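You operate a simulated robot arm through the tools that you are given. There is no shell and no other tool. Be economical: measure what you need, move in short steps, check, and stop when the job is done.

You run a simulated two-armed robot. Do the job below in one go: nothing can be reset, and whatever is moved stays where it is left.

Task
Make room on the black table for the white cloth. At the end: the white cloth stands where the blue pack stood; the blue pack from the black table is on the middle fridge shelf; whatever was shut is shut again. Leave all else as you found it, and nothing knocked over (what rides in a drawer may roll over). Set down upright: blue pack.
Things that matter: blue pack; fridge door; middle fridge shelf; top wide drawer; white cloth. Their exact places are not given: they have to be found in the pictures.

It is judged by the outcome, as a careful person would: the job done as asked, and still so three seconds after it is handed in. It fails if anything else is knocked over, pushed out of place, dropped, spilled or broken. Flat cloth is picked up by pressing the open fingertips on it (5 to 10 N) and closing them slowly along it; thin cloth reads only 2 to 8 mm in the jaws.

Robot
Two 7-joint arms with fingered hands on one trunk, on a base that drives. Base frame: it is fixed to the floor where the robot stands at the start and does not move with it; the origin is under the middle of the robot, x ahead of it, y to its left, z up. Readings come in cm, degrees, newtons and seconds.
The left shoulder is at the start at [8.1, 12.5, 126.1], the right one opposite. With the tool pointing down near the work surface each hand reaches from about 10 to 78 cm from the robot's upright axis, wherever it stands, measured 20 degrees to its own side. Places, roughly: blue pack [-525, 100, 100]; fridge door [60, 10, 60]; middle fridge shelf [70, 40, 50]; top wide drawer [-200, -70, 80]; white cloth (7x10x3 cm) [-200, -80, 70]. Payload 3.7 kg a hand.
The tool frame of a hand sits at the grasp point between the pads (the TCP): z along the fingers, y along the line on which they close. The tips reach 2.5 cm beyond it. Largest opening 8.8 cm; the body of the gripper starts 2.9 cm behind the TCP. The gripper is a hand of 5 fingers: y runs from the thumb to the fingers, the wrist lies at [-1.3, -9.7, -16.2] in the tool frame, and closing takes about 1.5 s.
Orientation is that of the tool frame in the base frame, as a unit quaternion [w, x, y, z]. With the fingers straight down and the wrist toward the robot, the tool's x, y and z point along [0, 1, 0], [1, 0, 0] and [0, 0, -1] of the base frame.

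Tools
- The arms move only by the tool servo_tool. It takes "left_series", "right_series" or both (then of equal length, played together; a hand with none holds still); each is a list of rows, each an object of numbers (a shift or turn left out is 0, a gripper value left out holds the last): "hand": the opening, from 0 (shut) to 1 (fully open); "x", "y", "z": the shift along the base's x, y, z in cm; "wx", "wy", "wz": the turn, a rotation vector about the base's x, y, z in degrees. In form: [{"hand": .., "x": .., "y": .., "z": .., "wx": .., "wy": .., "wz": ..}, ...]. A call has 1 to 20 rows; each row shifts and turns the commanded pose from where the row before left it. A row lasts 0.2 s, in which the tool goes at most 5 cm and 8.6 degrees; a call with a longer step from one row to the next is refused whole, and so is a gripper value outside its range. A pose out of reach is approached as far as the arm can. The call stops where the force on the tool passes 40 N (or 10 N more than at its start, if that is more) or the arm is blocked; 0.2 s more then pass. Each finger travels about 4.5 cm/s and halts on what it meets, pressing with about 28 N; the grip force reading is that of the motor and also rises with nothing between the fingers. The clock runs only during rows and for 0.2 s after the last one: add rows that do not move to give the fingers time. It gives the time, the measured TCP pose, the force on the tool (base axes), the opening and the grip force at its end, in the units of the frame above (readings bear some noise), with the torque about the TCP (base axes, N m) and any sound that the robot's microphone picked up.
- Cameras (640 x 400 px; columns grow to the right, rows downward): "scene" is now at [14.78, 1.03, 138.02]; the picture's right is [0.10, -1.00, 0.00], its down [-0.82, -0.08, -0.57] and it looks along [0.57, 0.06, -0.82] (base axes); focal length 214 px, centre (320, 200). "left" rides on the left gripper at [-5.9, -7.9, -10.5] in its tool frame; the picture's right is [-0.73, -0.32, 0.61], its down [0.62, -0.68, 0.38] and it looks along [0.29, 0.66, 0.70] (tool axes); focal length 234 px, centre (320, 200). "right" rides on the right gripper at [5.9, -7.9, -10.5] in its tool frame; the picture's right is [-0.73, 0.32, -0.61], its down [-0.62, -0.68, 0.38] and it looks along [-0.29, 0.66, 0.70] (tool axes); focal length 234 px, centre (320, 200).
- capture(camera): a new picture of that camera. No time passes.
- slide_trunk(by): slides the trunk up (or, below 0, down) by that many cm; the arms and the scene camera ride with it, the base frame stays. It gives what a move gives, with no picture.
- roll_base(legs): drives the robot by 1 to 6 legs, each [ahead, left, turn to the left] in cm, cm and degrees, along the robot's own axes; the way and the turn of a leg run together, so that a leg with both is an arc; at most 150 cm and 180 degrees a leg. The arms and the cameras ride along, it lands a little off, and it stops where it bumps. It gives what a move gives.
- set_grasp(shape, hand): the hand has 5 fingers and takes this shape, open, in about a second: jaw (thumb against the fingers, like two jaws); tri (thumb and two fingers); tip (a fingertip pinch); poke (one finger out to press); point (the index stretched); flat (the hand flat); cup (the hand cupped); fist (a fist). The gripper value then closes the fingers along that shape, each until it touches; the sizes above hold for jaw. It gives what a move gives, with no picture.
- head_to(pan, tilt): turns the head with the scene camera to pan (to the left, within 80 degrees either way) and tilt (down, from -29 to 69), counted from straight ahead of the robot. It gives what a move gives.
- measure_at(camera, pixels): for up to 12 pixels [column, row] of the newest picture of that camera ("zoom" is the newest enlarged one), the place [x, y, z] in the base frame of the surface seen there, good to about 0.3 cm, but the place of the scene camera against the robot may be out by one fixed shift of up to 1.2 cm in any direction. No time passes.
- enlarge(camera, box): a new picture of the part [left, top, right, bottom] of that camera's present view, enlarged. No time passes.
- finish_job(): hands the job in; it is judged then, once.

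Go step by step. Measure first, check grasps and placings, and put right what went wrong. The budget is 110 turns and 88 pictures, counting those below and the enlarged ones. Unless the task says otherwise, let go and move clear before handing in, and close with one line.

The tools are called after "Emit:" by a JSON object that holds its "fn" and its "kwargs". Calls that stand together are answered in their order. servo_tool: Moves the arms, as the interface text tells. Its arguments: {"type":"object","properties":{"left_series":{"type":"array"},"right_series":{"type":"array"}},"required":[]} The other tools are called the same way: slide_trunk (by) slides the trunk up or down; set_grasp (shape, hand) gives the hand a shape; roll_base (legs) drives the base; head_to (pan, tilt) turns the head that bears the scene camera; capture (camera) takes a picture; measure_at (camera, pixels) gives the place of the surface under pixels of a picture; enlarge (camera, box) takes an enlarged picture of a part of a camera's view; finish_job () hands the job in.

At the start:

```text
clock: 0.0
left_position: [41.04, 13.57, 99.93]
left_tool_rot: [-0.001, 0.708, 0.707, 0.0]
left_contact_force: [0.0, 0.6, 0.5]
left_wrist_torque: [0.01, -0.01, 0.01]
left_finger_gap: 8.74
left_gripper_force: 0.0
left_shape: jaw
right_position: [50.68, -32.16, 106.9]
right_tool_rot: [0.0, 0.707, 0.707, -0.001]
right_contact_force: [-0.1, 1.1, 0.1]
right_wrist_torque: [0.02, 0.01, -0.01]
right_finger_gap: 8.74
right_gripper_force: 0.0
right_shape: jaw
trunk travel left (down, up): [-27.9, 13.7]
robot x, y, heading: [0.03, -0.17, -0.1]
head pan, tilt: [3.2, 61.4]
```

scene: 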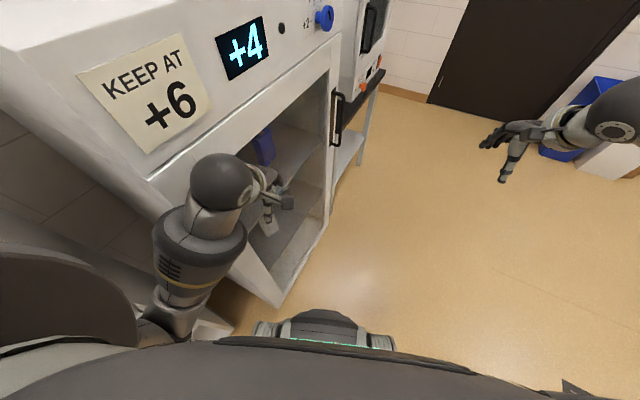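
right: 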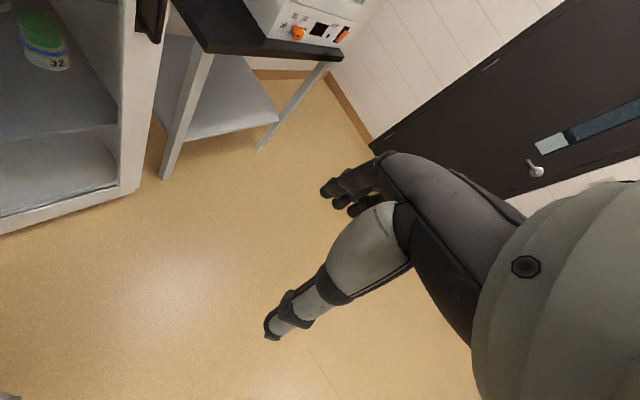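
left: 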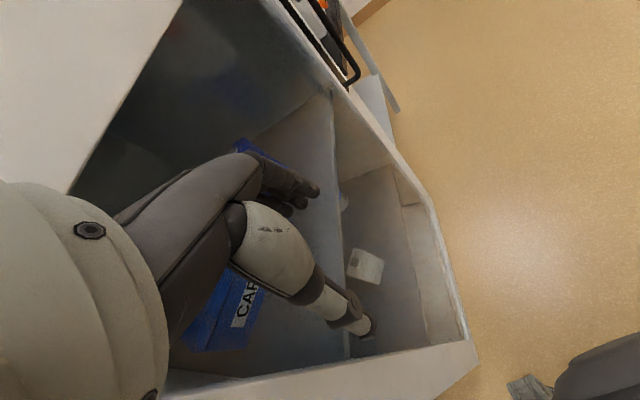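

The scene picture shows the fridge right ahead-left, with the left hand close to its front. I will look around with the head first.

Emit:
{"fn": "head_to", "kwargs": {"pan": 30, "tilt": 35}}

Emit:
{"fn": "capture", "kwargs": {"camera": "scene"}}

```text
clock: 0.9
left_position: [41.05, 13.45, 100.0]
left_tool_rot: [0.0, 0.707, 0.707, 0.001]
left_contact_force: [-0.4, -0.2, -0.1]
left_wrist_torque: [0.0, 0.01, -0.02]
left_finger_gap: 8.78
left_gripper_force: 0.1
left_shape: jaw
right_position: [50.74, -32.05, 106.83]
right_tool_rot: [0.0, 0.707, 0.707, 0.0]
right_contact_force: [0.8, 0.9, -0.2]
right_wrist_torque: [0.0, -0.01, -0.03]
right_finger_gap: 8.75
right_gripper_force: 0.1
right_shape: jaw
trunk travel left (down, up): [-27.9, 13.7]
robot x, y, heading: [-0.04, -0.26, 0.1]
head pan, tilt: [30.0, 35.0]
```

```text
84 pictures are left
```

scene: 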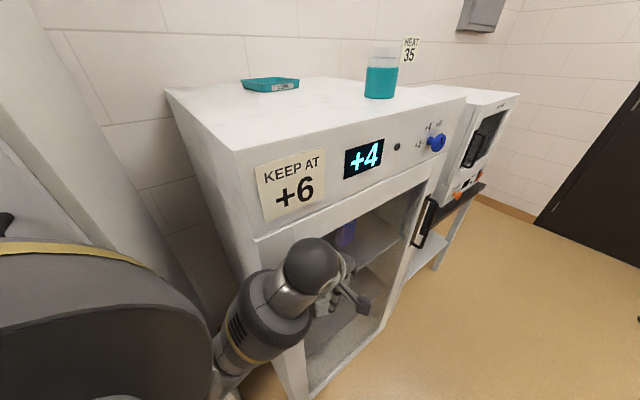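

The fridge stands ahead with a handle at about (423,220), probably a glass door. I will measure its main points and zoom in.

Emit:
{"fn": "measure_at", "kwargs": {"camera": "scene", "pixels": [[423, 220], [432, 205], [412, 243], [235, 152], [466, 98], [345, 235], [360, 280], [385, 250], [310, 395], [262, 248], [385, 320], [430, 170]]}}

Emit:
{"fn": "enlarge", "kwargs": {"camera": "scene", "box": [240, 130, 480, 400]}}

```text
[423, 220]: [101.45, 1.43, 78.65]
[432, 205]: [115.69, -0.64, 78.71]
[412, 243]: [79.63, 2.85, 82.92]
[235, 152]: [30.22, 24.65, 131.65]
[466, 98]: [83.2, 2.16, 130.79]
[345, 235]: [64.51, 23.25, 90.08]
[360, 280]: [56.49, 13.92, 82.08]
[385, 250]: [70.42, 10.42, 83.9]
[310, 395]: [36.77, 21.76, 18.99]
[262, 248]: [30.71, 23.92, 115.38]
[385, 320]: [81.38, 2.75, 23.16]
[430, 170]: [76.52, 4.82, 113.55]
```

```text
1.48 times, centred on (360, 265) of scene
```

zoom: 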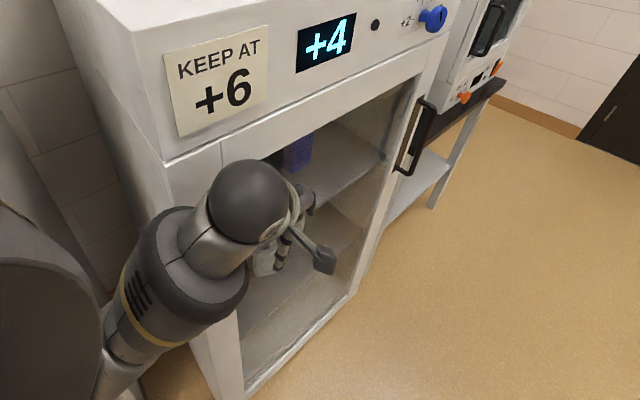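

The fridge front runs from about (30,24) to (83,2) with the handle on the right edge. I'll look to both sides before turning round.

Emit:
{"fn": "head_to", "kwargs": {"pan": -80, "tilt": 25}}

Emit:
{"fn": "capture", "kwargs": {"camera": "scene"}}

Emit:
{"fn": "head_to", "kwargs": {"pan": 80, "tilt": 25}}

Emit:
{"fn": "capture", "kwargs": {"camera": "scene"}}

```text
clock: 2.8
left_position: [40.93, 13.49, 99.91]
left_tool_rot: [0.0, 0.707, 0.707, 0.0]
left_contact_force: [-0.8, -0.1, 1.1]
left_wrist_torque: [0.0, 0.03, 0.01]
left_finger_gap: 8.77
left_gripper_force: 0.1
left_shape: jaw
right_position: [50.69, -32.04, 106.93]
right_tool_rot: [0.0, 0.707, 0.707, 0.0]
right_contact_force: [-0.4, -0.9, 0.5]
right_wrist_torque: [-0.03, 0.04, 0.04]
right_finger_gap: 8.76
right_gripper_force: 0.2
right_shape: jaw
trunk travel left (down, up): [-27.9, 13.7]
robot x, y, heading: [-0.3, 0.33, -0.0]
head pan, tilt: [-80.0, 25.0]
```

```text
82 pictures are left
```

scene: 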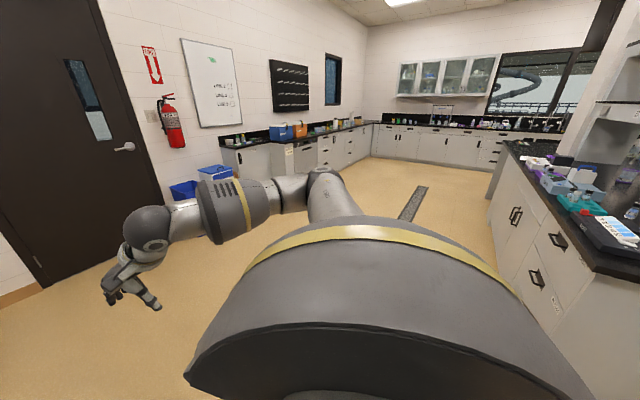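

```text
clock: 5.2
left_position: [40.9, 13.47, 99.97]
left_tool_rot: [0.001, 0.707, 0.707, 0.0]
left_contact_force: [-0.2, -0.3, 0.0]
left_wrist_torque: [0.0, 0.05, 0.01]
left_finger_gap: 8.77
left_gripper_force: 0.0
left_shape: jaw
right_position: [50.78, -32.1, 106.94]
right_tool_rot: [-0.001, 0.707, 0.707, 0.0]
right_contact_force: [-0.1, -0.6, -0.9]
right_wrist_torque: [0.02, 0.0, 0.01]
right_finger_gap: 8.76
right_gripper_force: 0.1
right_shape: jaw
trunk travel left (down, up): [-27.9, 13.7]
robot x, y, heading: [0.16, 0.14, 0.0]
head pan, tilt: [80.0, 25.0]
```

```text
81 pictures are left
```

scene: 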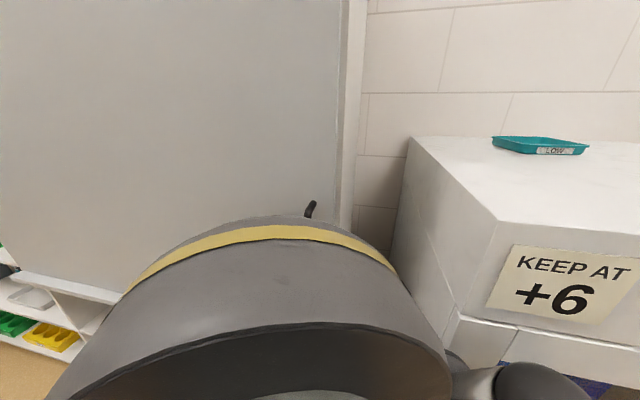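

A lab bench island stands behind right. I'll strafe right away from the fridge, turn right, and look again.

Emit:
{"fn": "roll_base", "kwargs": {"legs": [[0, -40, 0], [0, 0, -100]]}}

Emit:
{"fn": "head_to", "kwargs": {"pan": -50, "tilt": 25}}

Emit:
{"fn": "capture", "kwargs": {"camera": "scene"}}

```text
clock: 11.9
left_position: [7.18, -81.94, 99.98]
left_tool_rot: [0.0, 0.997, -0.076, 0.0]
left_contact_force: [-0.6, 0.3, 0.5]
left_wrist_torque: [0.02, -0.02, 0.0]
left_finger_gap: 8.77
left_gripper_force: 0.0
left_shape: jaw
right_position: [-39.41, -84.61, 106.86]
right_tool_rot: [0.0, 0.997, -0.075, 0.0]
right_contact_force: [0.6, 0.1, -0.3]
right_wrist_torque: [0.01, 0.01, 0.03]
right_finger_gap: 8.74
right_gripper_force: 0.0
right_shape: jaw
trunk travel left (down, up): [-27.9, 13.7]
robot x, y, heading: [-0.09, -39.63, -98.5]
head pan, tilt: [80.0, 25.0]
```

```text
clock: 14.0
left_position: [7.26, -81.81, 100.05]
left_tool_rot: [0.0, 0.997, -0.075, 0.0]
left_contact_force: [1.4, -0.5, 0.4]
left_wrist_torque: [-0.04, 0.04, -0.01]
left_finger_gap: 8.77
left_gripper_force: 0.0
left_shape: jaw
right_position: [-39.44, -84.47, 106.85]
right_tool_rot: [0.0, 0.997, -0.075, 0.0]
right_contact_force: [-0.5, 0.3, -0.2]
right_wrist_torque: [0.0, -0.02, -0.04]
right_finger_gap: 8.76
right_gripper_force: 0.0
right_shape: jaw
trunk travel left (down, up): [-27.9, 13.7]
robot x, y, heading: [-0.18, -39.05, -98.6]
head pan, tilt: [-50.0, 25.0]
```

```text
80 pictures are left
```

scene: 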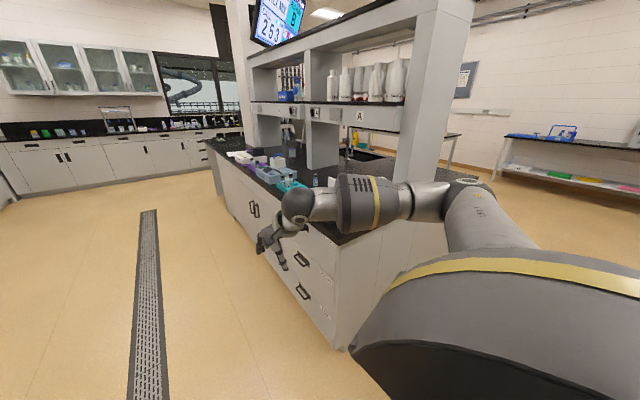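

The island front with drawers lies at about columns 220-340, and a black table with blue things at about (555,135). I measure island points.

Emit:
{"fn": "measure_at", "kwargs": {"camera": "scene", "pixels": [[340, 344], [336, 245], [303, 292], [303, 260], [253, 209], [212, 160], [446, 235], [555, 133], [520, 135], [330, 275], [560, 145], [495, 175]]}}

Emit:
{"fn": "enlarge", "kwargs": {"camera": "scene", "box": [200, 120, 360, 320]}}

Emit:
{"fn": "enlarge", "kwargs": {"camera": "scene", "box": [480, 90, 640, 190]}}

```text
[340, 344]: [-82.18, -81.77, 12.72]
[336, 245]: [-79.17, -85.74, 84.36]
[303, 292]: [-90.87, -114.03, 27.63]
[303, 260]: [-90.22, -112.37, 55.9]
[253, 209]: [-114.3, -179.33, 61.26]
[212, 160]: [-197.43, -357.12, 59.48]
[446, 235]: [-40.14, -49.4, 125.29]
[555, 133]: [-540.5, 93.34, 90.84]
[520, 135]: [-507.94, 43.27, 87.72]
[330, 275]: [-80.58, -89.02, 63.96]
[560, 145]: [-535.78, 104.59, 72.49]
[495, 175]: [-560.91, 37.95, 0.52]
```

```text
2.00 times, centred on (280, 220) of scene
```

zoom: 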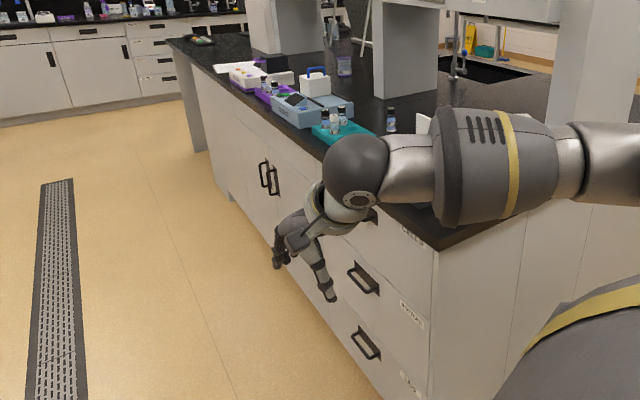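

```text
4.00 times, centred on (560, 140) of scene
```

zoom: 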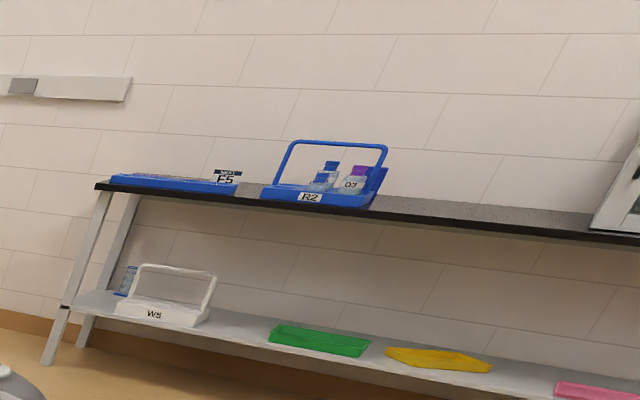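

The island's long face runs from (-80,-86) along (-0.34,-0.94), so the wide drawer at (-200,-70) is on its far side. I turn to face that way and look for the passage.

Emit:
{"fn": "roll_base", "kwargs": {"legs": [[0, 0, -86]]}}

Emit:
{"fn": "head_to", "kwargs": {"pan": 0, "tilt": 25}}

Emit:
{"fn": "capture", "kwargs": {"camera": "scene"}}

```text
clock: 18.0
left_position: [-41.8, -50.19, 99.99]
left_tool_rot: [0.0, -0.685, 0.728, -0.001]
left_contact_force: [0.2, 0.3, -0.1]
left_wrist_torque: [-0.01, 0.03, 0.01]
left_finger_gap: 8.78
left_gripper_force: 0.0
left_shape: jaw
right_position: [-48.7, -4.07, 106.92]
right_tool_rot: [0.0, -0.685, 0.729, 0.0]
right_contact_force: [-0.3, -0.5, 0.3]
right_wrist_torque: [-0.01, 0.01, -0.06]
right_finger_gap: 8.75
right_gripper_force: 0.1
right_shape: jaw
trunk travel left (down, up): [-27.9, 13.7]
robot x, y, heading: [0.2, -39.4, 176.4]
head pan, tilt: [-50.0, 25.0]
```

```text
clock: 19.2
left_position: [-41.87, -50.23, 100.0]
left_tool_rot: [0.0, -0.685, 0.728, -0.001]
left_contact_force: [-0.5, 0.5, -0.6]
left_wrist_torque: [-0.02, -0.05, 0.0]
left_finger_gap: 8.76
left_gripper_force: 0.0
left_shape: jaw
right_position: [-48.65, -4.33, 106.88]
right_tool_rot: [-0.001, -0.685, 0.729, 0.0]
right_contact_force: [0.8, -0.6, 0.3]
right_wrist_torque: [0.0, 0.01, -0.01]
right_finger_gap: 8.75
right_gripper_force: 0.1
right_shape: jaw
trunk travel left (down, up): [-27.9, 13.7]
robot x, y, heading: [0.12, -39.21, 176.3]
head pan, tilt: [0.0, 25.0]
```

```text
77 pictures are left
```

scene: 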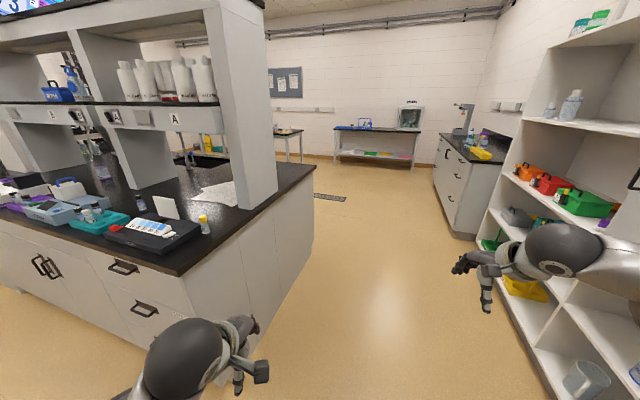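

The passage between island end and the open shelf is clear. I measure its borders.

Emit:
{"fn": "measure_at", "kwargs": {"camera": "scene", "pixels": [[315, 168], [313, 245], [208, 265], [430, 230], [490, 230], [560, 398], [545, 330], [410, 300], [365, 125], [500, 210], [475, 150]]}}

```text
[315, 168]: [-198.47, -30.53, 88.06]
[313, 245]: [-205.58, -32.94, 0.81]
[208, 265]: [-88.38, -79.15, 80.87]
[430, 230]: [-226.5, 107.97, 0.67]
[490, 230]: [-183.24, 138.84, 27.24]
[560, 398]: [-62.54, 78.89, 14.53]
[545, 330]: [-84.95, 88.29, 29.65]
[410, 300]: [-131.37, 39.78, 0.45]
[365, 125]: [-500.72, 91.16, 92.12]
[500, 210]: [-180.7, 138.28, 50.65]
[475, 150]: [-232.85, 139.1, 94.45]
```

The passage is wide; the island's far corner is at (-200,-31). I drive through along the room axis and look left at the far side.

Emit:
{"fn": "roll_base", "kwargs": {"legs": [[0, 0, -16], [145, 0, 0], [145, 0, 0], [0, 60, 0]]}}

Emit:
{"fn": "head_to", "kwargs": {"pan": 80, "tilt": 30}}

Emit:
{"fn": "capture", "kwargs": {"camera": "scene"}}

```text
clock: 37.2
left_position: [-339.59, -7.39, 99.89]
left_tool_rot: [0.0, -0.589, 0.808, 0.0]
left_contact_force: [-0.1, -0.1, 0.6]
left_wrist_torque: [0.01, -0.03, -0.02]
left_finger_gap: 8.78
left_gripper_force: 0.0
left_shape: jaw
right_position: [-334.7, 38.97, 106.92]
right_tool_rot: [0.0, -0.59, 0.807, 0.0]
right_contact_force: [-0.1, -0.1, -0.9]
right_wrist_torque: [0.01, 0.02, -0.02]
right_finger_gap: 8.75
right_gripper_force: 0.0
right_shape: jaw
trunk travel left (down, up): [-27.9, 13.7]
robot x, y, heading: [-296.01, -6.96, 162.2]
head pan, tilt: [0.0, 25.0]
```

```text
clock: 38.8
left_position: [-339.42, -7.52, 100.03]
left_tool_rot: [0.0, -0.589, 0.808, -0.001]
left_contact_force: [0.5, -0.1, 0.3]
left_wrist_torque: [-0.01, 0.01, 0.0]
left_finger_gap: 8.77
left_gripper_force: 0.1
left_shape: jaw
right_position: [-334.71, 39.01, 106.91]
right_tool_rot: [0.0, -0.589, 0.808, 0.0]
right_contact_force: [1.0, 0.5, 0.0]
right_wrist_torque: [-0.05, -0.01, 0.0]
right_finger_gap: 8.74
right_gripper_force: 0.0
right_shape: jaw
trunk travel left (down, up): [-27.9, 13.7]
robot x, y, heading: [-296.26, -7.23, 162.4]
head pan, tilt: [80.0, 30.0]
```

```text
76 pictures are left
```

scene: 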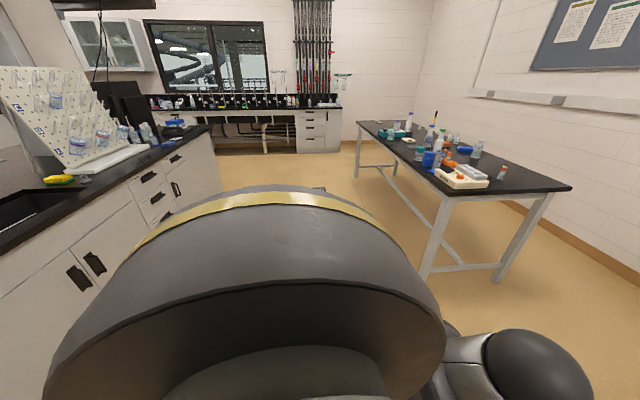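

I'll turn right by 182° to face the island's far side.

Emit:
{"fn": "roll_base", "kwargs": {"legs": [[0, 0, -91], [0, 0, -91]]}}

Emit:
{"fn": "head_to", "kwargs": {"pan": -20, "tilt": 35}}

Emit:
{"fn": "capture", "kwargs": {"camera": "scene"}}

```text
clock: 46.9
left_position: [-253.14, -9.13, 99.96]
left_tool_rot: [0.0, 0.824, 0.567, 0.0]
left_contact_force: [0.4, -0.4, 0.6]
left_wrist_torque: [0.01, 0.0, 0.0]
left_finger_gap: 8.76
left_gripper_force: 0.1
left_shape: jaw
right_position: [-260.55, -55.12, 106.88]
right_tool_rot: [0.0, 0.824, 0.567, 0.001]
right_contact_force: [-0.5, 0.9, -1.5]
right_wrist_torque: [0.02, -0.03, -0.03]
right_finger_gap: 8.78
right_gripper_force: 0.0
right_shape: jaw
trunk travel left (down, up): [-27.9, 13.7]
robot x, y, heading: [-296.62, -7.04, -20.8]
head pan, tilt: [80.0, 30.0]
```

```text
clock: 48.7
left_position: [-253.18, -9.03, 99.9]
left_tool_rot: [0.001, 0.824, 0.567, 0.0]
left_contact_force: [0.5, -0.4, -1.1]
left_wrist_torque: [-0.04, -0.02, 0.04]
left_finger_gap: 8.77
left_gripper_force: 0.1
left_shape: jaw
right_position: [-260.44, -55.17, 106.91]
right_tool_rot: [0.0, 0.824, 0.567, 0.0]
right_contact_force: [0.0, -0.2, -0.2]
right_wrist_torque: [-0.03, -0.04, -0.01]
right_finger_gap: 8.74
right_gripper_force: 0.0
right_shape: jaw
trunk travel left (down, up): [-27.9, 13.7]
robot x, y, heading: [-296.49, -6.86, -21.0]
head pan, tilt: [-20.0, 35.0]
```

```text
75 pictures are left
```

scene: 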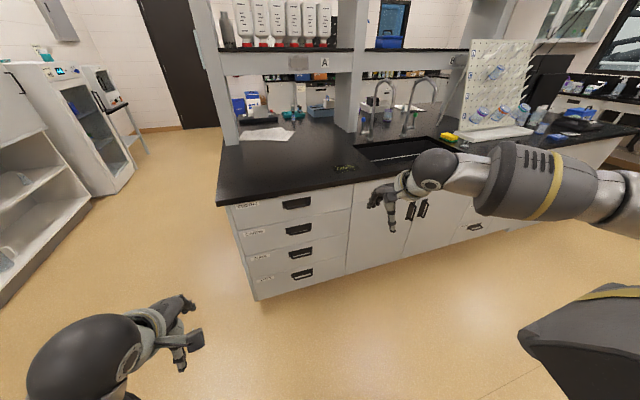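

The four-drawer stack is visible with the top handle at (297,203). I measure and zoom.

Emit:
{"fn": "enlarge", "kwargs": {"camera": "scene", "box": [210, 170, 370, 310]}}

Emit:
{"fn": "measure_at", "kwargs": {"camera": "scene", "pixels": [[297, 203], [284, 204], [311, 202], [232, 213], [350, 195], [297, 212], [218, 203], [437, 168], [298, 229], [300, 252]]}}

```text
2.86 times, centred on (290, 240) of scene
```

zoom: 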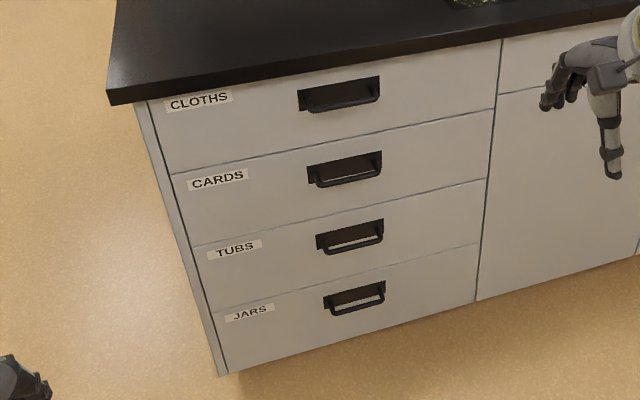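

```text
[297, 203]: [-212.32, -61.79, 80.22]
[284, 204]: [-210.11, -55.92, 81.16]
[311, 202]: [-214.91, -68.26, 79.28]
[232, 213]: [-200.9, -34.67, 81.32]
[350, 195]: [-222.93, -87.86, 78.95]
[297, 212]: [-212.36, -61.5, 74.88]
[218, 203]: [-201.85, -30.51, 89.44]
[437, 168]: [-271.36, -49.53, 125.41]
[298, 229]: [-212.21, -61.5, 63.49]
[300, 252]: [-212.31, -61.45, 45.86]
```

The top drawer (label CLOTHS) has its handle at about (-212,-62,79), face normal toward (-0.92,0.38). I drive 33 cm closer, squared up, and look closely.

Emit:
{"fn": "roll_base", "kwargs": {"legs": [[33, 0, -1.5]]}}

Emit:
{"fn": "head_to", "kwargs": {"pan": -12, "tilt": 42}}

Emit:
{"fn": "enlarge", "kwargs": {"camera": "scene", "box": [220, 100, 420, 300]}}

```text
clock: 50.8
left_position: [-223.16, -22.15, 99.95]
left_tool_rot: [-0.001, 0.831, 0.556, -0.001]
left_contact_force: [-0.1, 0.3, -1.2]
left_wrist_torque: [0.01, 0.01, -0.03]
left_finger_gap: 8.74
left_gripper_force: 0.1
left_shape: jaw
right_position: [-231.46, -67.97, 106.87]
right_tool_rot: [0.001, 0.831, 0.556, 0.0]
right_contact_force: [-0.5, -1.3, -0.3]
right_wrist_torque: [0.01, 0.0, -0.03]
right_finger_gap: 8.79
right_gripper_force: 0.0
right_shape: jaw
trunk travel left (down, up): [-27.9, 13.7]
robot x, y, heading: [-265.92, -19.13, -22.3]
head pan, tilt: [-20.0, 35.0]
```

```text
clock: 51.5
left_position: [-223.09, -22.19, 99.9]
left_tool_rot: [0.0, 0.831, 0.556, 0.0]
left_contact_force: [0.5, -0.7, -0.2]
left_wrist_torque: [0.03, -0.02, -0.02]
left_finger_gap: 8.8
left_gripper_force: 0.0
left_shape: jaw
right_position: [-231.68, -68.02, 106.86]
right_tool_rot: [0.0, 0.831, 0.556, 0.0]
right_contact_force: [-0.5, 0.9, 1.3]
right_wrist_torque: [-0.01, -0.02, 0.05]
right_finger_gap: 8.77
right_gripper_force: 0.1
right_shape: jaw
trunk travel left (down, up): [-27.9, 13.7]
robot x, y, heading: [-265.78, -18.48, -22.4]
head pan, tilt: [-12.0, 42.0]
```

```text
2.00 times, centred on (320, 200) of scene
```

zoom: 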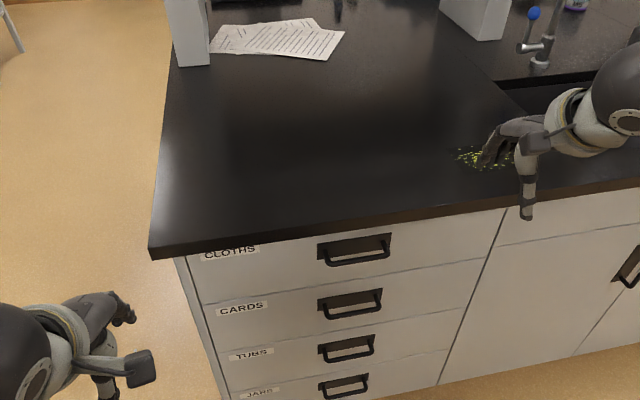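

The handle bar shows at zoom (358,260). I measure bar, plate and counter edge.

Emit:
{"fn": "measure_at", "kwargs": {"camera": "zoom", "pixels": [[358, 260], [345, 263], [380, 255], [355, 247], [330, 265], [388, 240], [355, 275], [300, 225], [350, 310], [480, 158], [270, 285]]}}

```text
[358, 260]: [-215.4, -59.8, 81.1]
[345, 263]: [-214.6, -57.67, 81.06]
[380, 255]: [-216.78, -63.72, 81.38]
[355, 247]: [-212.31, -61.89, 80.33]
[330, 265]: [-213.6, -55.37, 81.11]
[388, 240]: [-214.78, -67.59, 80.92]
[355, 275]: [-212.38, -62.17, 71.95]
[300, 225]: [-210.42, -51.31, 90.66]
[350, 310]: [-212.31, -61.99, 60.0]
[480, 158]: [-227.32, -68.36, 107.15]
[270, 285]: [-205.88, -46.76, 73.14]
```

The bar is at about (-215.6,-60.6,81), 3.8 cm off the face. I turn the right hand to point forward (thumb below) 14 cm in front of the bar, half open.

Emit:
{"fn": "servo_tool", "kwargs": {"right_series": [{"hand": 0.6, "x": 0.24, "y": 1.17, "z": -2.35, "wx": -3.13, "wy": -7.58}, {"x": 0.24, "y": 1.17, "z": -2.35, "wx": -3.13, "wy": -7.58}, {"x": 0.24, "y": 1.17, "z": -2.35, "wx": -3.13, "wy": -7.58}, {"x": 0.24, "y": 1.17, "z": -2.35, "wx": -3.13, "wy": -7.58}, {"x": 0.24, "y": 1.17, "z": -2.35, "wx": -3.13, "wy": -7.58}, {"x": 0.24, "y": 1.17, "z": -2.35, "wx": -3.13, "wy": -7.58}, {"x": 0.24, "y": 1.17, "z": -2.35, "wx": -3.13, "wy": -7.58}, {"x": 0.24, "y": 1.17, "z": -2.35, "wx": -3.13, "wy": -7.58}, {"x": 0.24, "y": 1.17, "z": -2.35, "wx": -3.13, "wy": -7.58}, {"x": 0.24, "y": 1.17, "z": -2.35, "wx": -3.13, "wy": -7.58}, {"x": 0.24, "y": 1.17, "z": -2.35, "wx": -3.13, "wy": -7.58}, {}]}}

Emit:
{"fn": "enlarge", "kwargs": {"camera": "scene", "box": [220, 150, 420, 350]}}

Emit:
{"fn": "capture", "kwargs": {"camera": "right"}}

```text
clock: 54.1
left_position: [-223.1, -22.22, 100.03]
left_tool_rot: [-0.001, 0.831, 0.556, 0.0]
left_contact_force: [-0.5, -0.2, 0.0]
left_wrist_torque: [0.02, 0.0, 0.01]
left_finger_gap: 8.76
left_gripper_force: 0.1
left_shape: jaw
right_position: [-228.97, -55.24, 80.99]
right_tool_rot: [0.589, 0.587, 0.392, 0.394]
right_contact_force: [0.2, -0.7, 0.5]
right_wrist_torque: [-0.03, 0.01, 0.01]
right_finger_gap: 5.3
right_gripper_force: 0.0
right_shape: jaw
trunk travel left (down, up): [-27.9, 13.7]
robot x, y, heading: [-266.27, -19.02, -22.1]
head pan, tilt: [-12.0, 42.0]
```

```text
2.00 times, centred on (320, 250) of scene
```

zoom: 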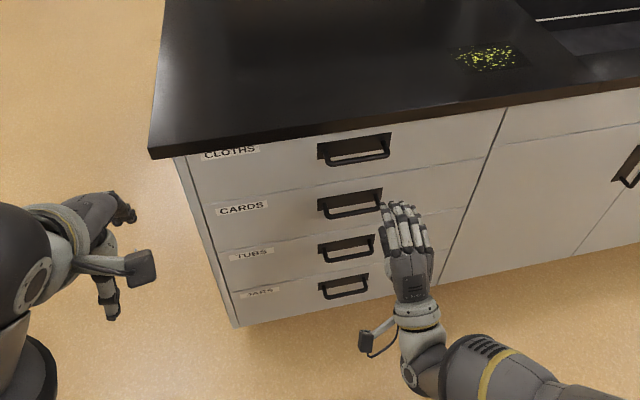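

```text
71 pictures are left
```

right: 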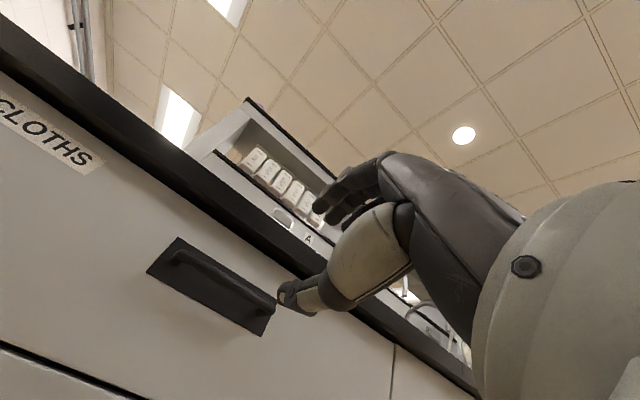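

The right camera sees the bar from (175,258) to (272,305). I measure it with this camera, which carries no fixed shift.

Emit:
{"fn": "measure_at", "kwargs": {"camera": "right", "pixels": [[175, 257], [220, 276], [265, 300], [200, 265], [160, 270], [265, 328], [100, 330], [185, 160], [240, 270]]}}

```text
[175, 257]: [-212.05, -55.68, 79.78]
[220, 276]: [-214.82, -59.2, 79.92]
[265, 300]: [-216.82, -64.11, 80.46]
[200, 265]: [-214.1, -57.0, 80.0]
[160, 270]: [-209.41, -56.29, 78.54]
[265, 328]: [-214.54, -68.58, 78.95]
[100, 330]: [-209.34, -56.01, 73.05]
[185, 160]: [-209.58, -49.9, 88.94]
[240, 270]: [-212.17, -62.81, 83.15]
```

The bar lies at z 80.1, centre (-215.3,-60.5). I advance onto it and close.

Emit:
{"fn": "servo_tool", "kwargs": {"right_series": [{"x": 2.64, "y": -1.04, "z": -0.18}, {"x": 2.64, "y": -1.04, "z": -0.18}, {"x": 2.64, "y": -1.04, "z": -0.18}, {"x": 2.64, "y": -1.04, "z": -0.18}, {"x": 2.64, "y": -1.04, "z": -0.18}, {}, {"hand": 0.0}, {}, {}, {}, {}, {}, {}, {}]}}

Emit:
{"fn": "capture", "kwargs": {"camera": "right"}}

```text
clock: 57.1
left_position: [-223.02, -22.17, 99.94]
left_tool_rot: [-0.001, 0.831, 0.556, 0.0]
left_contact_force: [-0.3, 0.9, -0.2]
left_wrist_torque: [0.02, -0.04, -0.01]
left_finger_gap: 8.78
left_gripper_force: 0.0
left_shape: jaw
right_position: [-218.75, -58.25, 81.54]
right_tool_rot: [0.588, 0.587, 0.393, 0.394]
right_contact_force: [0.3, -0.1, -0.2]
right_wrist_torque: [0.02, 0.0, 0.03]
right_finger_gap: 0.0
right_gripper_force: 27.6
right_shape: jaw
right hand out of reach, approached as far as the arm can: row 4, 5
trunk travel left (down, up): [-27.9, 13.7]
robot x, y, heading: [-266.02, -19.16, -22.3]
head pan, tilt: [-12.0, 42.0]
```

```text
70 pictures are left
```

right: 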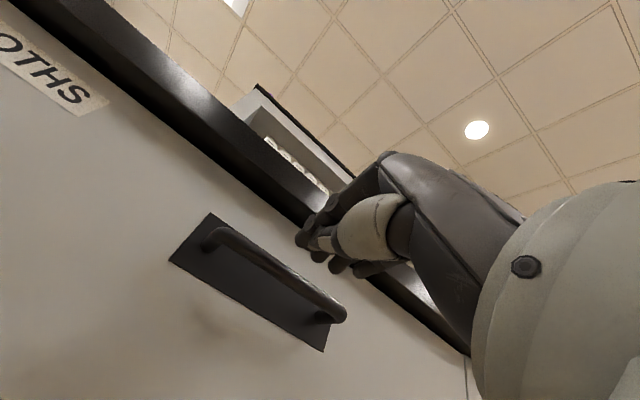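

The arm ran out of reach 4 cm short. I open, pull back a little, drive the base 10 cm closer.

Emit:
{"fn": "servo_tool", "kwargs": {"right_series": [{"hand": 0.6, "x": -3, "y": 1.2}, {"x": -3, "y": 1.2}, {"x": -3, "y": 1.2}, {"x": -3, "y": 1.2}, {"x": -1.5, "y": 0.6}, {}, {}]}}

Emit:
{"fn": "roll_base", "kwargs": {"legs": [[11, 0, 0]]}}

Emit:
{"fn": "capture", "kwargs": {"camera": "right"}}

```text
clock: 58.7
left_position: [-223.1, -22.14, 100.05]
left_tool_rot: [0.0, 0.831, 0.557, 0.0]
left_contact_force: [0.1, -0.6, -0.2]
left_wrist_torque: [0.02, 0.0, 0.01]
left_finger_gap: 8.75
left_gripper_force: 0.0
left_shape: jaw
right_position: [-232.22, -53.02, 81.87]
right_tool_rot: [0.589, 0.587, 0.393, 0.394]
right_contact_force: [0.5, -0.1, 1.1]
right_wrist_torque: [0.0, -0.02, 0.01]
right_finger_gap: 5.26
right_gripper_force: 0.0
right_shape: jaw
trunk travel left (down, up): [-27.9, 13.7]
robot x, y, heading: [-265.75, -19.01, -22.3]
head pan, tilt: [-12.0, 42.0]
```

```text
clock: 59.9
left_position: [-212.97, -26.34, 99.92]
left_tool_rot: [-0.002, 0.831, 0.557, 0.0]
left_contact_force: [-1.1, 0.1, 0.1]
left_wrist_torque: [0.0, 0.05, 0.0]
left_finger_gap: 8.75
left_gripper_force: 0.1
left_shape: jaw
right_position: [-222.01, -57.16, 81.93]
right_tool_rot: [0.588, 0.587, 0.393, 0.394]
right_contact_force: [-0.4, -0.5, -0.2]
right_wrist_torque: [-0.04, -0.02, -0.04]
right_finger_gap: 5.28
right_gripper_force: 0.1
right_shape: jaw
trunk travel left (down, up): [-27.9, 13.7]
robot x, y, heading: [-256.05, -23.35, -22.2]
head pan, tilt: [-12.0, 42.0]
```

```text
69 pictures are left
```

right: 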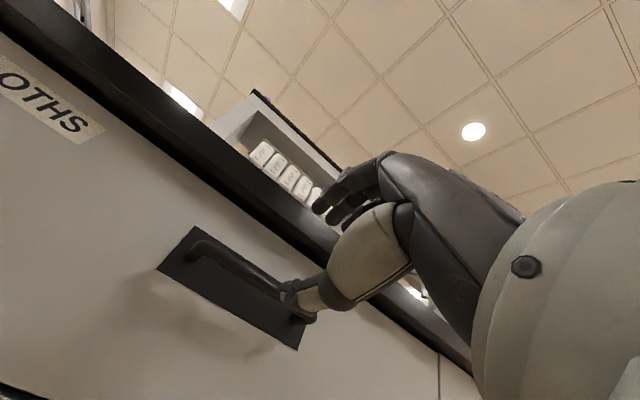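

Now the bar is within 7 cm. I lower to z 80.1, advance and close.

Emit:
{"fn": "servo_tool", "kwargs": {"right_series": [{"z": -1.8, "y": -0.4}, {"x": 2.2, "y": -0.95}, {"x": 2.2, "y": -0.95}, {"x": 2.2, "y": -0.95}, {}, {"hand": 0.0}, {}, {}, {}, {}, {}, {}, {}]}}

Emit:
{"fn": "capture", "kwargs": {"camera": "right"}}

```text
clock: 62.7
left_position: [-213.01, -26.27, 99.94]
left_tool_rot: [0.0, 0.83, 0.558, -0.001]
left_contact_force: [0.2, 1.1, 0.3]
left_wrist_torque: [0.0, 0.02, -0.03]
left_finger_gap: 8.81
left_gripper_force: 0.0
left_shape: jaw
right_position: [-215.62, -60.37, 80.04]
right_tool_rot: [0.588, 0.587, 0.393, 0.394]
right_contact_force: [3.8, -1.1, -2.1]
right_wrist_torque: [-0.11, 0.05, -0.01]
right_finger_gap: 0.01
right_gripper_force: 28.3
right_shape: jaw
trunk travel left (down, up): [-27.9, 13.7]
robot x, y, heading: [-256.18, -23.12, -22.2]
head pan, tilt: [-12.0, 42.0]
```

```text
68 pictures are left
```

right: 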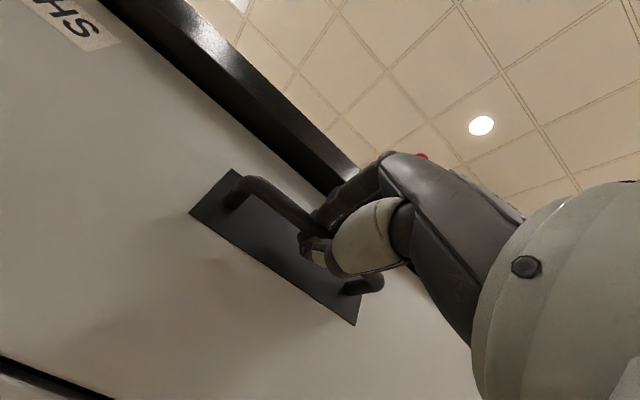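

The reading is 0 gap, so either the fingers closed off the bar or curled round it. I measure the bar by the fingers.

Emit:
{"fn": "measure_at", "kwargs": {"camera": "right", "pixels": [[240, 183], [270, 200], [295, 217], [365, 285], [310, 250], [320, 258], [375, 280]]}}

Emit:
{"fn": "enlarge", "kwargs": {"camera": "right", "box": [220, 140, 420, 320]}}

```text
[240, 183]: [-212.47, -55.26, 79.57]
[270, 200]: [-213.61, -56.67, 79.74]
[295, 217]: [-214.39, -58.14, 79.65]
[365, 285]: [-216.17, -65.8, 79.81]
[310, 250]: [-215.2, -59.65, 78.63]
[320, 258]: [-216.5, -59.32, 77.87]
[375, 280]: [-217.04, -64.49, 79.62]
```

```text
2.22 times, centred on (320, 230) of right
```

zoom: 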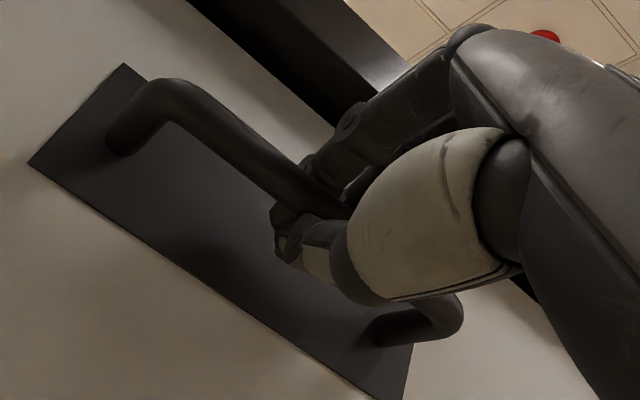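

The bar lies between thumb and fingers. I pull the drawer by backing the base.

Emit:
{"fn": "roll_base", "kwargs": {"legs": [[-14, 0, 0], [-14, 0, 0]]}}

Emit:
{"fn": "capture", "kwargs": {"camera": "scene"}}

```text
clock: 65.0
left_position: [-238.82, -15.61, 100.02]
left_tool_rot: [0.0, 0.83, 0.558, 0.001]
left_contact_force: [0.1, 0.3, -0.5]
left_wrist_torque: [-0.01, -0.02, 0.0]
left_finger_gap: 8.76
left_gripper_force: 0.1
left_shape: jaw
right_position: [-241.32, -49.89, 80.05]
right_tool_rot: [0.588, 0.587, 0.394, 0.394]
right_contact_force: [1.4, 2.1, -6.7]
right_wrist_torque: [-0.06, 0.03, 0.03]
right_finger_gap: 0.0
right_gripper_force: 27.9
right_shape: jaw
trunk travel left (down, up): [-27.9, 13.7]
robot x, y, heading: [-282.14, -12.58, -22.1]
head pan, tilt: [-12.0, 42.0]
```

```text
66 pictures are left
```

scene: 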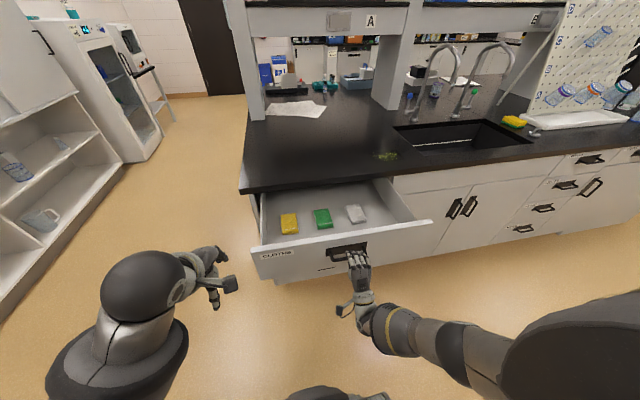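

The drawer is out with three folded cloths; the white one is at (356,214). I measure it and the drawer.

Emit:
{"fn": "enlarge", "kwargs": {"camera": "scene", "box": [240, 150, 440, 300]}}

Emit:
{"fn": "measure_at", "kwargs": {"camera": "scene", "pixels": [[356, 214], [349, 206], [362, 207], [353, 223], [367, 221], [323, 218], [340, 232], [385, 205], [430, 222], [384, 180], [258, 262], [323, 190]]}}

```text
2.67 times, centred on (340, 225) of scene
```

zoom: 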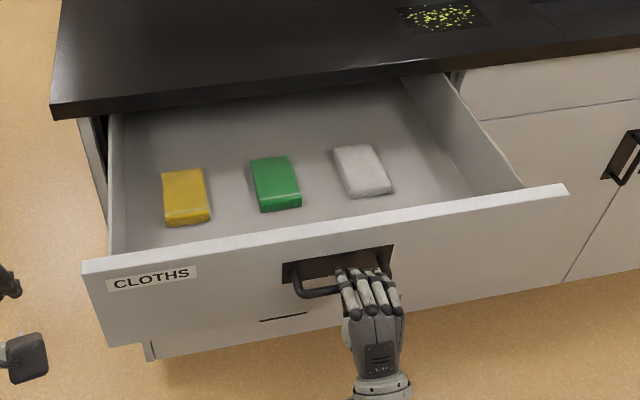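

```text
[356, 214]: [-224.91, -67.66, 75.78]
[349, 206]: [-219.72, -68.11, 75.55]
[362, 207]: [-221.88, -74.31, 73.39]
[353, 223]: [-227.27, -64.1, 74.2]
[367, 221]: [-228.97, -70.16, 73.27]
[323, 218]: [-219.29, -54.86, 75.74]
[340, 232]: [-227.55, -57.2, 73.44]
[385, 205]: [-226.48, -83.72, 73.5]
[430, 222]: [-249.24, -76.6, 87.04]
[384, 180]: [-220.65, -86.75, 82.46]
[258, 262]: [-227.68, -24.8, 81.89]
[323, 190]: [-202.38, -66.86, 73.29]
```

The white cloth's centre is near (-224.7,-68.5), top about z 75. I release the handle, back the right hand off and raise it tool-down.

Emit:
{"fn": "servo_tool", "kwargs": {"right_series": [{"hand": 0.7}, {}, {}, {}, {}, {"x": -3.7, "y": 1.5}, {"x": -3.7, "y": 1.5}, {"x": -0.5, "z": 2.35, "wx": 3.1, "wy": 7.6}, {"x": -0.5, "z": 2.35, "wx": 3.1, "wy": 7.6}, {"x": -0.5, "z": 2.35, "wx": 3.1, "wy": 7.6}, {"z": 2.35, "wx": 3.1, "wy": 7.6}, {"z": 2.35, "wx": 3.1, "wy": 7.6}, {"z": 2.35, "wx": 3.1, "wy": 7.6}, {"z": 2.35, "wx": 3.1, "wy": 7.6}, {"z": 2.35, "wx": 3.1, "wy": 7.6}, {"z": 2.35, "wx": 3.1, "wy": 7.6}, {"z": 2.35, "wx": 3.1, "wy": 7.6}, {"z": 2.35, "wx": 3.1, "wy": 7.6}]}}

Emit:
{"fn": "roll_base", "kwargs": {"legs": [[0, 40, 0]]}}

```text
clock: 68.8
left_position: [-238.79, -15.62, 99.92]
left_tool_rot: [-0.001, 0.83, 0.558, 0.0]
left_contact_force: [-0.7, -0.4, 0.2]
left_wrist_torque: [-0.03, 0.03, 0.02]
left_finger_gap: 8.78
left_gripper_force: 0.0
left_shape: jaw
right_position: [-248.91, -47.61, 104.65]
right_tool_rot: [-0.002, 0.83, 0.558, -0.003]
right_contact_force: [0.2, 1.5, -0.3]
right_wrist_torque: [-0.03, -0.03, -0.02]
right_finger_gap: 6.14
right_gripper_force: 0.0
right_shape: jaw
right hand out of reach, approached as far as the arm can: row 15, 16
trunk travel left (down, up): [-27.9, 13.7]
robot x, y, heading: [-281.87, -12.58, -22.4]
head pan, tilt: [-12.0, 42.0]
```

```text
clock: 71.3
left_position: [-223.87, 21.32, 100.01]
left_tool_rot: [-0.001, 0.829, 0.56, 0.0]
left_contact_force: [-0.6, 0.1, 0.1]
left_wrist_torque: [0.01, -0.04, 0.0]
left_finger_gap: 8.76
left_gripper_force: 0.0
left_shape: jaw
right_position: [-233.88, -10.67, 104.72]
right_tool_rot: [0.0, 0.828, 0.561, -0.001]
right_contact_force: [-0.6, 0.2, -0.6]
right_wrist_torque: [-0.01, -0.03, -0.01]
right_finger_gap: 6.15
right_gripper_force: 0.0
right_shape: jaw
trunk travel left (down, up): [-27.9, 13.7]
robot x, y, heading: [-267.08, 23.94, -22.0]
head pan, tilt: [-12.0, 42.0]
```

I moved the wrong way (left); correcting by rolling right 80 and forward a little.

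Emit:
{"fn": "roll_base", "kwargs": {"legs": [[10, 0, 0], [0, -80, 0]]}}

Emit:
{"fn": "head_to", "kwargs": {"pan": 10, "tilt": 45}}

Emit:
{"fn": "capture", "kwargs": {"camera": "scene"}}

Emit:
{"fn": "capture", "kwargs": {"camera": "left"}}

```text
clock: 76.2
left_position: [-244.29, -55.73, 99.9]
left_tool_rot: [-0.001, 0.829, 0.56, -0.001]
left_contact_force: [-0.4, 0.3, -0.7]
left_wrist_torque: [0.02, -0.01, -0.02]
left_finger_gap: 8.77
left_gripper_force: 0.0
left_shape: jaw
right_position: [-254.15, -87.67, 104.54]
right_tool_rot: [-0.001, 0.829, 0.56, -0.002]
right_contact_force: [-0.3, 0.0, 0.1]
right_wrist_torque: [0.02, 0.0, 0.01]
right_finger_gap: 6.16
right_gripper_force: 0.1
right_shape: jaw
trunk travel left (down, up): [-27.9, 13.7]
robot x, y, heading: [-287.07, -53.04, -21.9]
head pan, tilt: [-12.0, 42.0]
```

```text
clock: 77.1
left_position: [-244.25, -55.64, 99.92]
left_tool_rot: [0.0, 0.829, 0.559, 0.0]
left_contact_force: [0.1, -0.2, 0.0]
left_wrist_torque: [-0.01, 0.01, 0.01]
left_finger_gap: 8.77
left_gripper_force: 0.0
left_shape: jaw
right_position: [-254.13, -87.65, 104.7]
right_tool_rot: [0.0, 0.828, 0.56, -0.001]
right_contact_force: [-0.9, 0.5, 0.1]
right_wrist_torque: [0.01, -0.03, 0.01]
right_finger_gap: 6.16
right_gripper_force: 0.0
right_shape: jaw
trunk travel left (down, up): [-27.9, 13.7]
robot x, y, heading: [-287.52, -52.86, -21.6]
head pan, tilt: [10.0, 45.0]
```

```text
64 pictures are left
```

scene: 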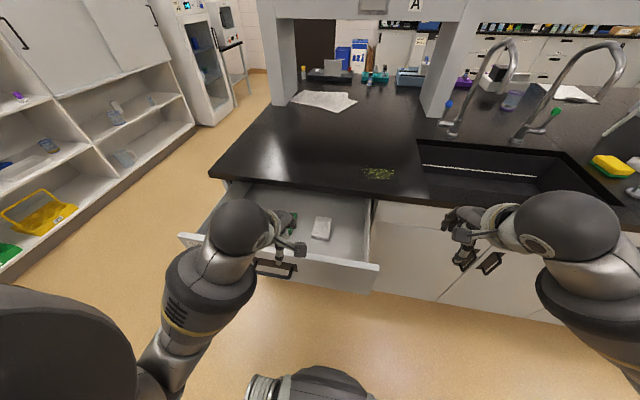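

```text
63 pictures are left
```

left: 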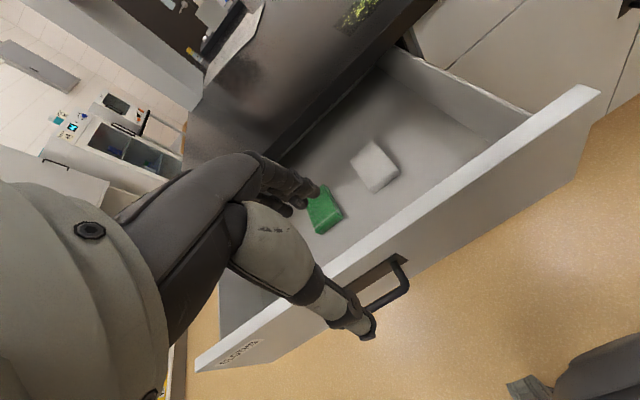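

The left camera sees the white cloth at (374,166). I measure its corners there.

Emit:
{"fn": "measure_at", "kwargs": {"camera": "left", "pixels": [[374, 163], [372, 141], [352, 160], [396, 165], [375, 189], [440, 130], [410, 185], [585, 90], [360, 270], [325, 210]]}}

Emit:
{"fn": "enlarge", "kwargs": {"camera": "left", "box": [300, 110, 440, 240]}}

```text
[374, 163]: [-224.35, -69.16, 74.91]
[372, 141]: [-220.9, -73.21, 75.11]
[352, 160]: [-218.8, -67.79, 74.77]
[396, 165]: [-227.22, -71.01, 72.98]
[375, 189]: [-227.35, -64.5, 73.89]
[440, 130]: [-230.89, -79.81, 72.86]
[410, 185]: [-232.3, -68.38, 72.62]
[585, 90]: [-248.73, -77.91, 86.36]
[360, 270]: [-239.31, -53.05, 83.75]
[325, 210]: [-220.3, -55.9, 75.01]
```

```text
3.08 times, centred on (370, 175) of left
```

zoom: 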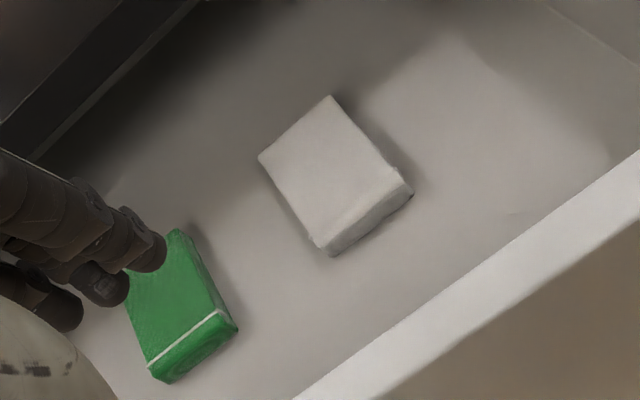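

I measure the cloth's top corners in the zoom.

Emit:
{"fn": "measure_at", "kwargs": {"camera": "zoom", "pixels": [[332, 101], [263, 158], [324, 240], [404, 182], [334, 170], [380, 225], [430, 190], [250, 180]]}}

```text
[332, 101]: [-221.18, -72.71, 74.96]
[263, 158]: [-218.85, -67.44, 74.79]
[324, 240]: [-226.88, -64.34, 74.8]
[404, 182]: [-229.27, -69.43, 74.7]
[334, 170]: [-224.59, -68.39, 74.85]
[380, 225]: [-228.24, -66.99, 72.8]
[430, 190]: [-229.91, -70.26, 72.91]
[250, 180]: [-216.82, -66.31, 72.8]
```

The cloth is centred at (-224.1,-68.5), top z 74.9, short side along the drawer front. I check how far the base sticks out before moving nearer.

Emit:
{"fn": "measure_at", "kwargs": {"camera": "scene", "pixels": [[320, 370], [260, 380], [365, 380], [275, 268], [378, 268]]}}

```text
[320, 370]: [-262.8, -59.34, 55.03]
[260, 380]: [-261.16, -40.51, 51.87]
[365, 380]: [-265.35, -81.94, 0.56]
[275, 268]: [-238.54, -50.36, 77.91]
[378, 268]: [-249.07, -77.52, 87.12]
```

There is room. I roll 8 cm forward and swing the left hand above the cloth with its closing line across the short side.

Emit:
{"fn": "roll_base", "kwargs": {"legs": [[8, 0, 0]]}}

Emit:
{"fn": "servo_tool", "kwargs": {"left_series": [{"hand": 1.0, "x": 1.1, "y": -0.85, "wz": -8.4}, {"x": 1.1, "y": -0.85, "wz": -8.4}, {"x": 1.1, "y": -0.85, "wz": -8.4}, {"x": 1.1, "y": -0.85, "wz": -8.4}, {"x": 1.1, "y": -0.85, "wz": -8.4}, {"x": 1.1, "y": -0.85, "wz": -8.4}, {"x": 1.1, "y": -0.85, "wz": -8.4}, {"x": 1.1, "y": -0.85, "wz": -8.4}, {"x": 1.1, "y": -0.85, "wz": -8.4}, {"x": 1.1, "y": -0.85, "wz": -8.4}, {"x": 1.0, "y": -0.85, "wz": -8.0}, {}]}}

Emit:
{"fn": "capture", "kwargs": {"camera": "left"}}

```text
clock: 78.2
left_position: [-236.82, -58.71, 99.97]
left_tool_rot: [-0.002, 0.828, 0.56, -0.001]
left_contact_force: [0.3, -0.2, -0.2]
left_wrist_torque: [-0.01, -0.01, -0.01]
left_finger_gap: 8.77
left_gripper_force: 0.0
left_shape: jaw
right_position: [-246.73, -90.74, 104.77]
right_tool_rot: [-0.001, 0.829, 0.56, -0.001]
right_contact_force: [0.6, 0.1, 0.3]
right_wrist_torque: [0.03, 0.01, -0.01]
right_finger_gap: 6.14
right_gripper_force: 0.1
right_shape: jaw
trunk travel left (down, up): [-27.9, 13.7]
robot x, y, heading: [-280.05, -55.71, -22.3]
head pan, tilt: [10.0, 45.0]
```

```text
clock: 80.8
left_position: [-224.86, -67.97, 99.92]
left_tool_rot: [0.001, 0.978, -0.208, 0.0]
left_contact_force: [0.0, 0.0, 1.2]
left_wrist_torque: [0.0, 0.0, 0.02]
left_finger_gap: 8.78
left_gripper_force: 0.1
left_shape: jaw
right_position: [-246.86, -90.67, 104.75]
right_tool_rot: [-0.001, 0.828, 0.561, -0.001]
right_contact_force: [0.9, 0.3, 0.3]
right_wrist_torque: [0.0, -0.01, -0.05]
right_finger_gap: 6.17
right_gripper_force: 0.1
right_shape: jaw
trunk travel left (down, up): [-27.9, 13.7]
robot x, y, heading: [-279.97, -55.85, -21.7]
head pan, tilt: [10.0, 45.0]
```

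```text
61 pictures are left
```

left: 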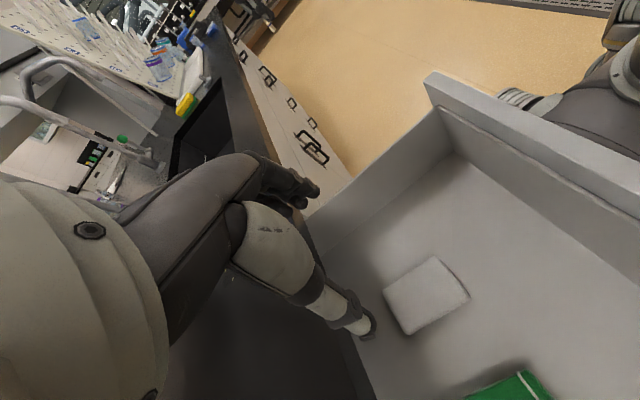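

The hand is above the cloth and aligned. I descend part-way and check clearance to the counter edge.

Emit:
{"fn": "servo_tool", "kwargs": {"left_series": [{"z": -3.5}, {"z": -3.5}, {"z": -3.5}, {"z": -3.5}, {"z": -3}, {}]}}

Emit:
{"fn": "capture", "kwargs": {"camera": "left"}}

Emit:
{"fn": "enlarge", "kwargs": {"camera": "scene", "box": [180, 160, 420, 340]}}

```text
clock: 82.2
left_position: [-225.17, -67.99, 83.02]
left_tool_rot: [0.0, 0.978, -0.207, 0.0]
left_contact_force: [-0.3, 0.0, 0.1]
left_wrist_torque: [0.0, 0.03, -0.01]
left_finger_gap: 8.78
left_gripper_force: 0.0
left_shape: jaw
right_position: [-246.8, -90.58, 104.71]
right_tool_rot: [-0.001, 0.829, 0.56, -0.001]
right_contact_force: [-0.9, 0.7, -0.4]
right_wrist_torque: [0.02, -0.01, -0.04]
right_finger_gap: 6.15
right_gripper_force: 0.1
right_shape: jaw
trunk travel left (down, up): [-27.9, 13.7]
robot x, y, heading: [-279.83, -55.86, -21.9]
head pan, tilt: [10.0, 45.0]
```

```text
60 pictures are left
```

left: 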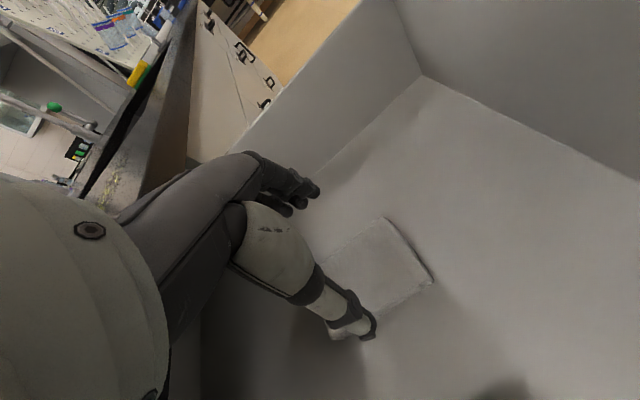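

```text
2.22 times, centred on (300, 250) of scene
```

zoom: 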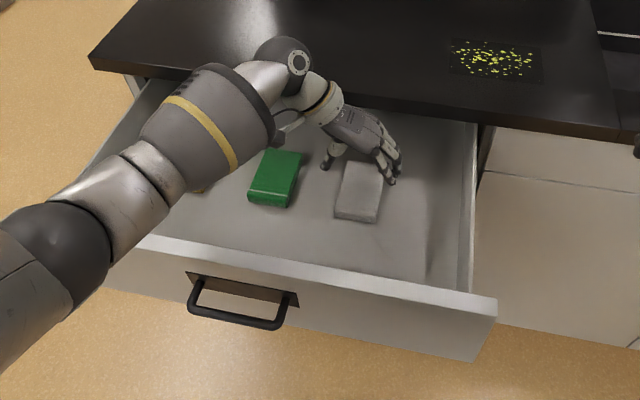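

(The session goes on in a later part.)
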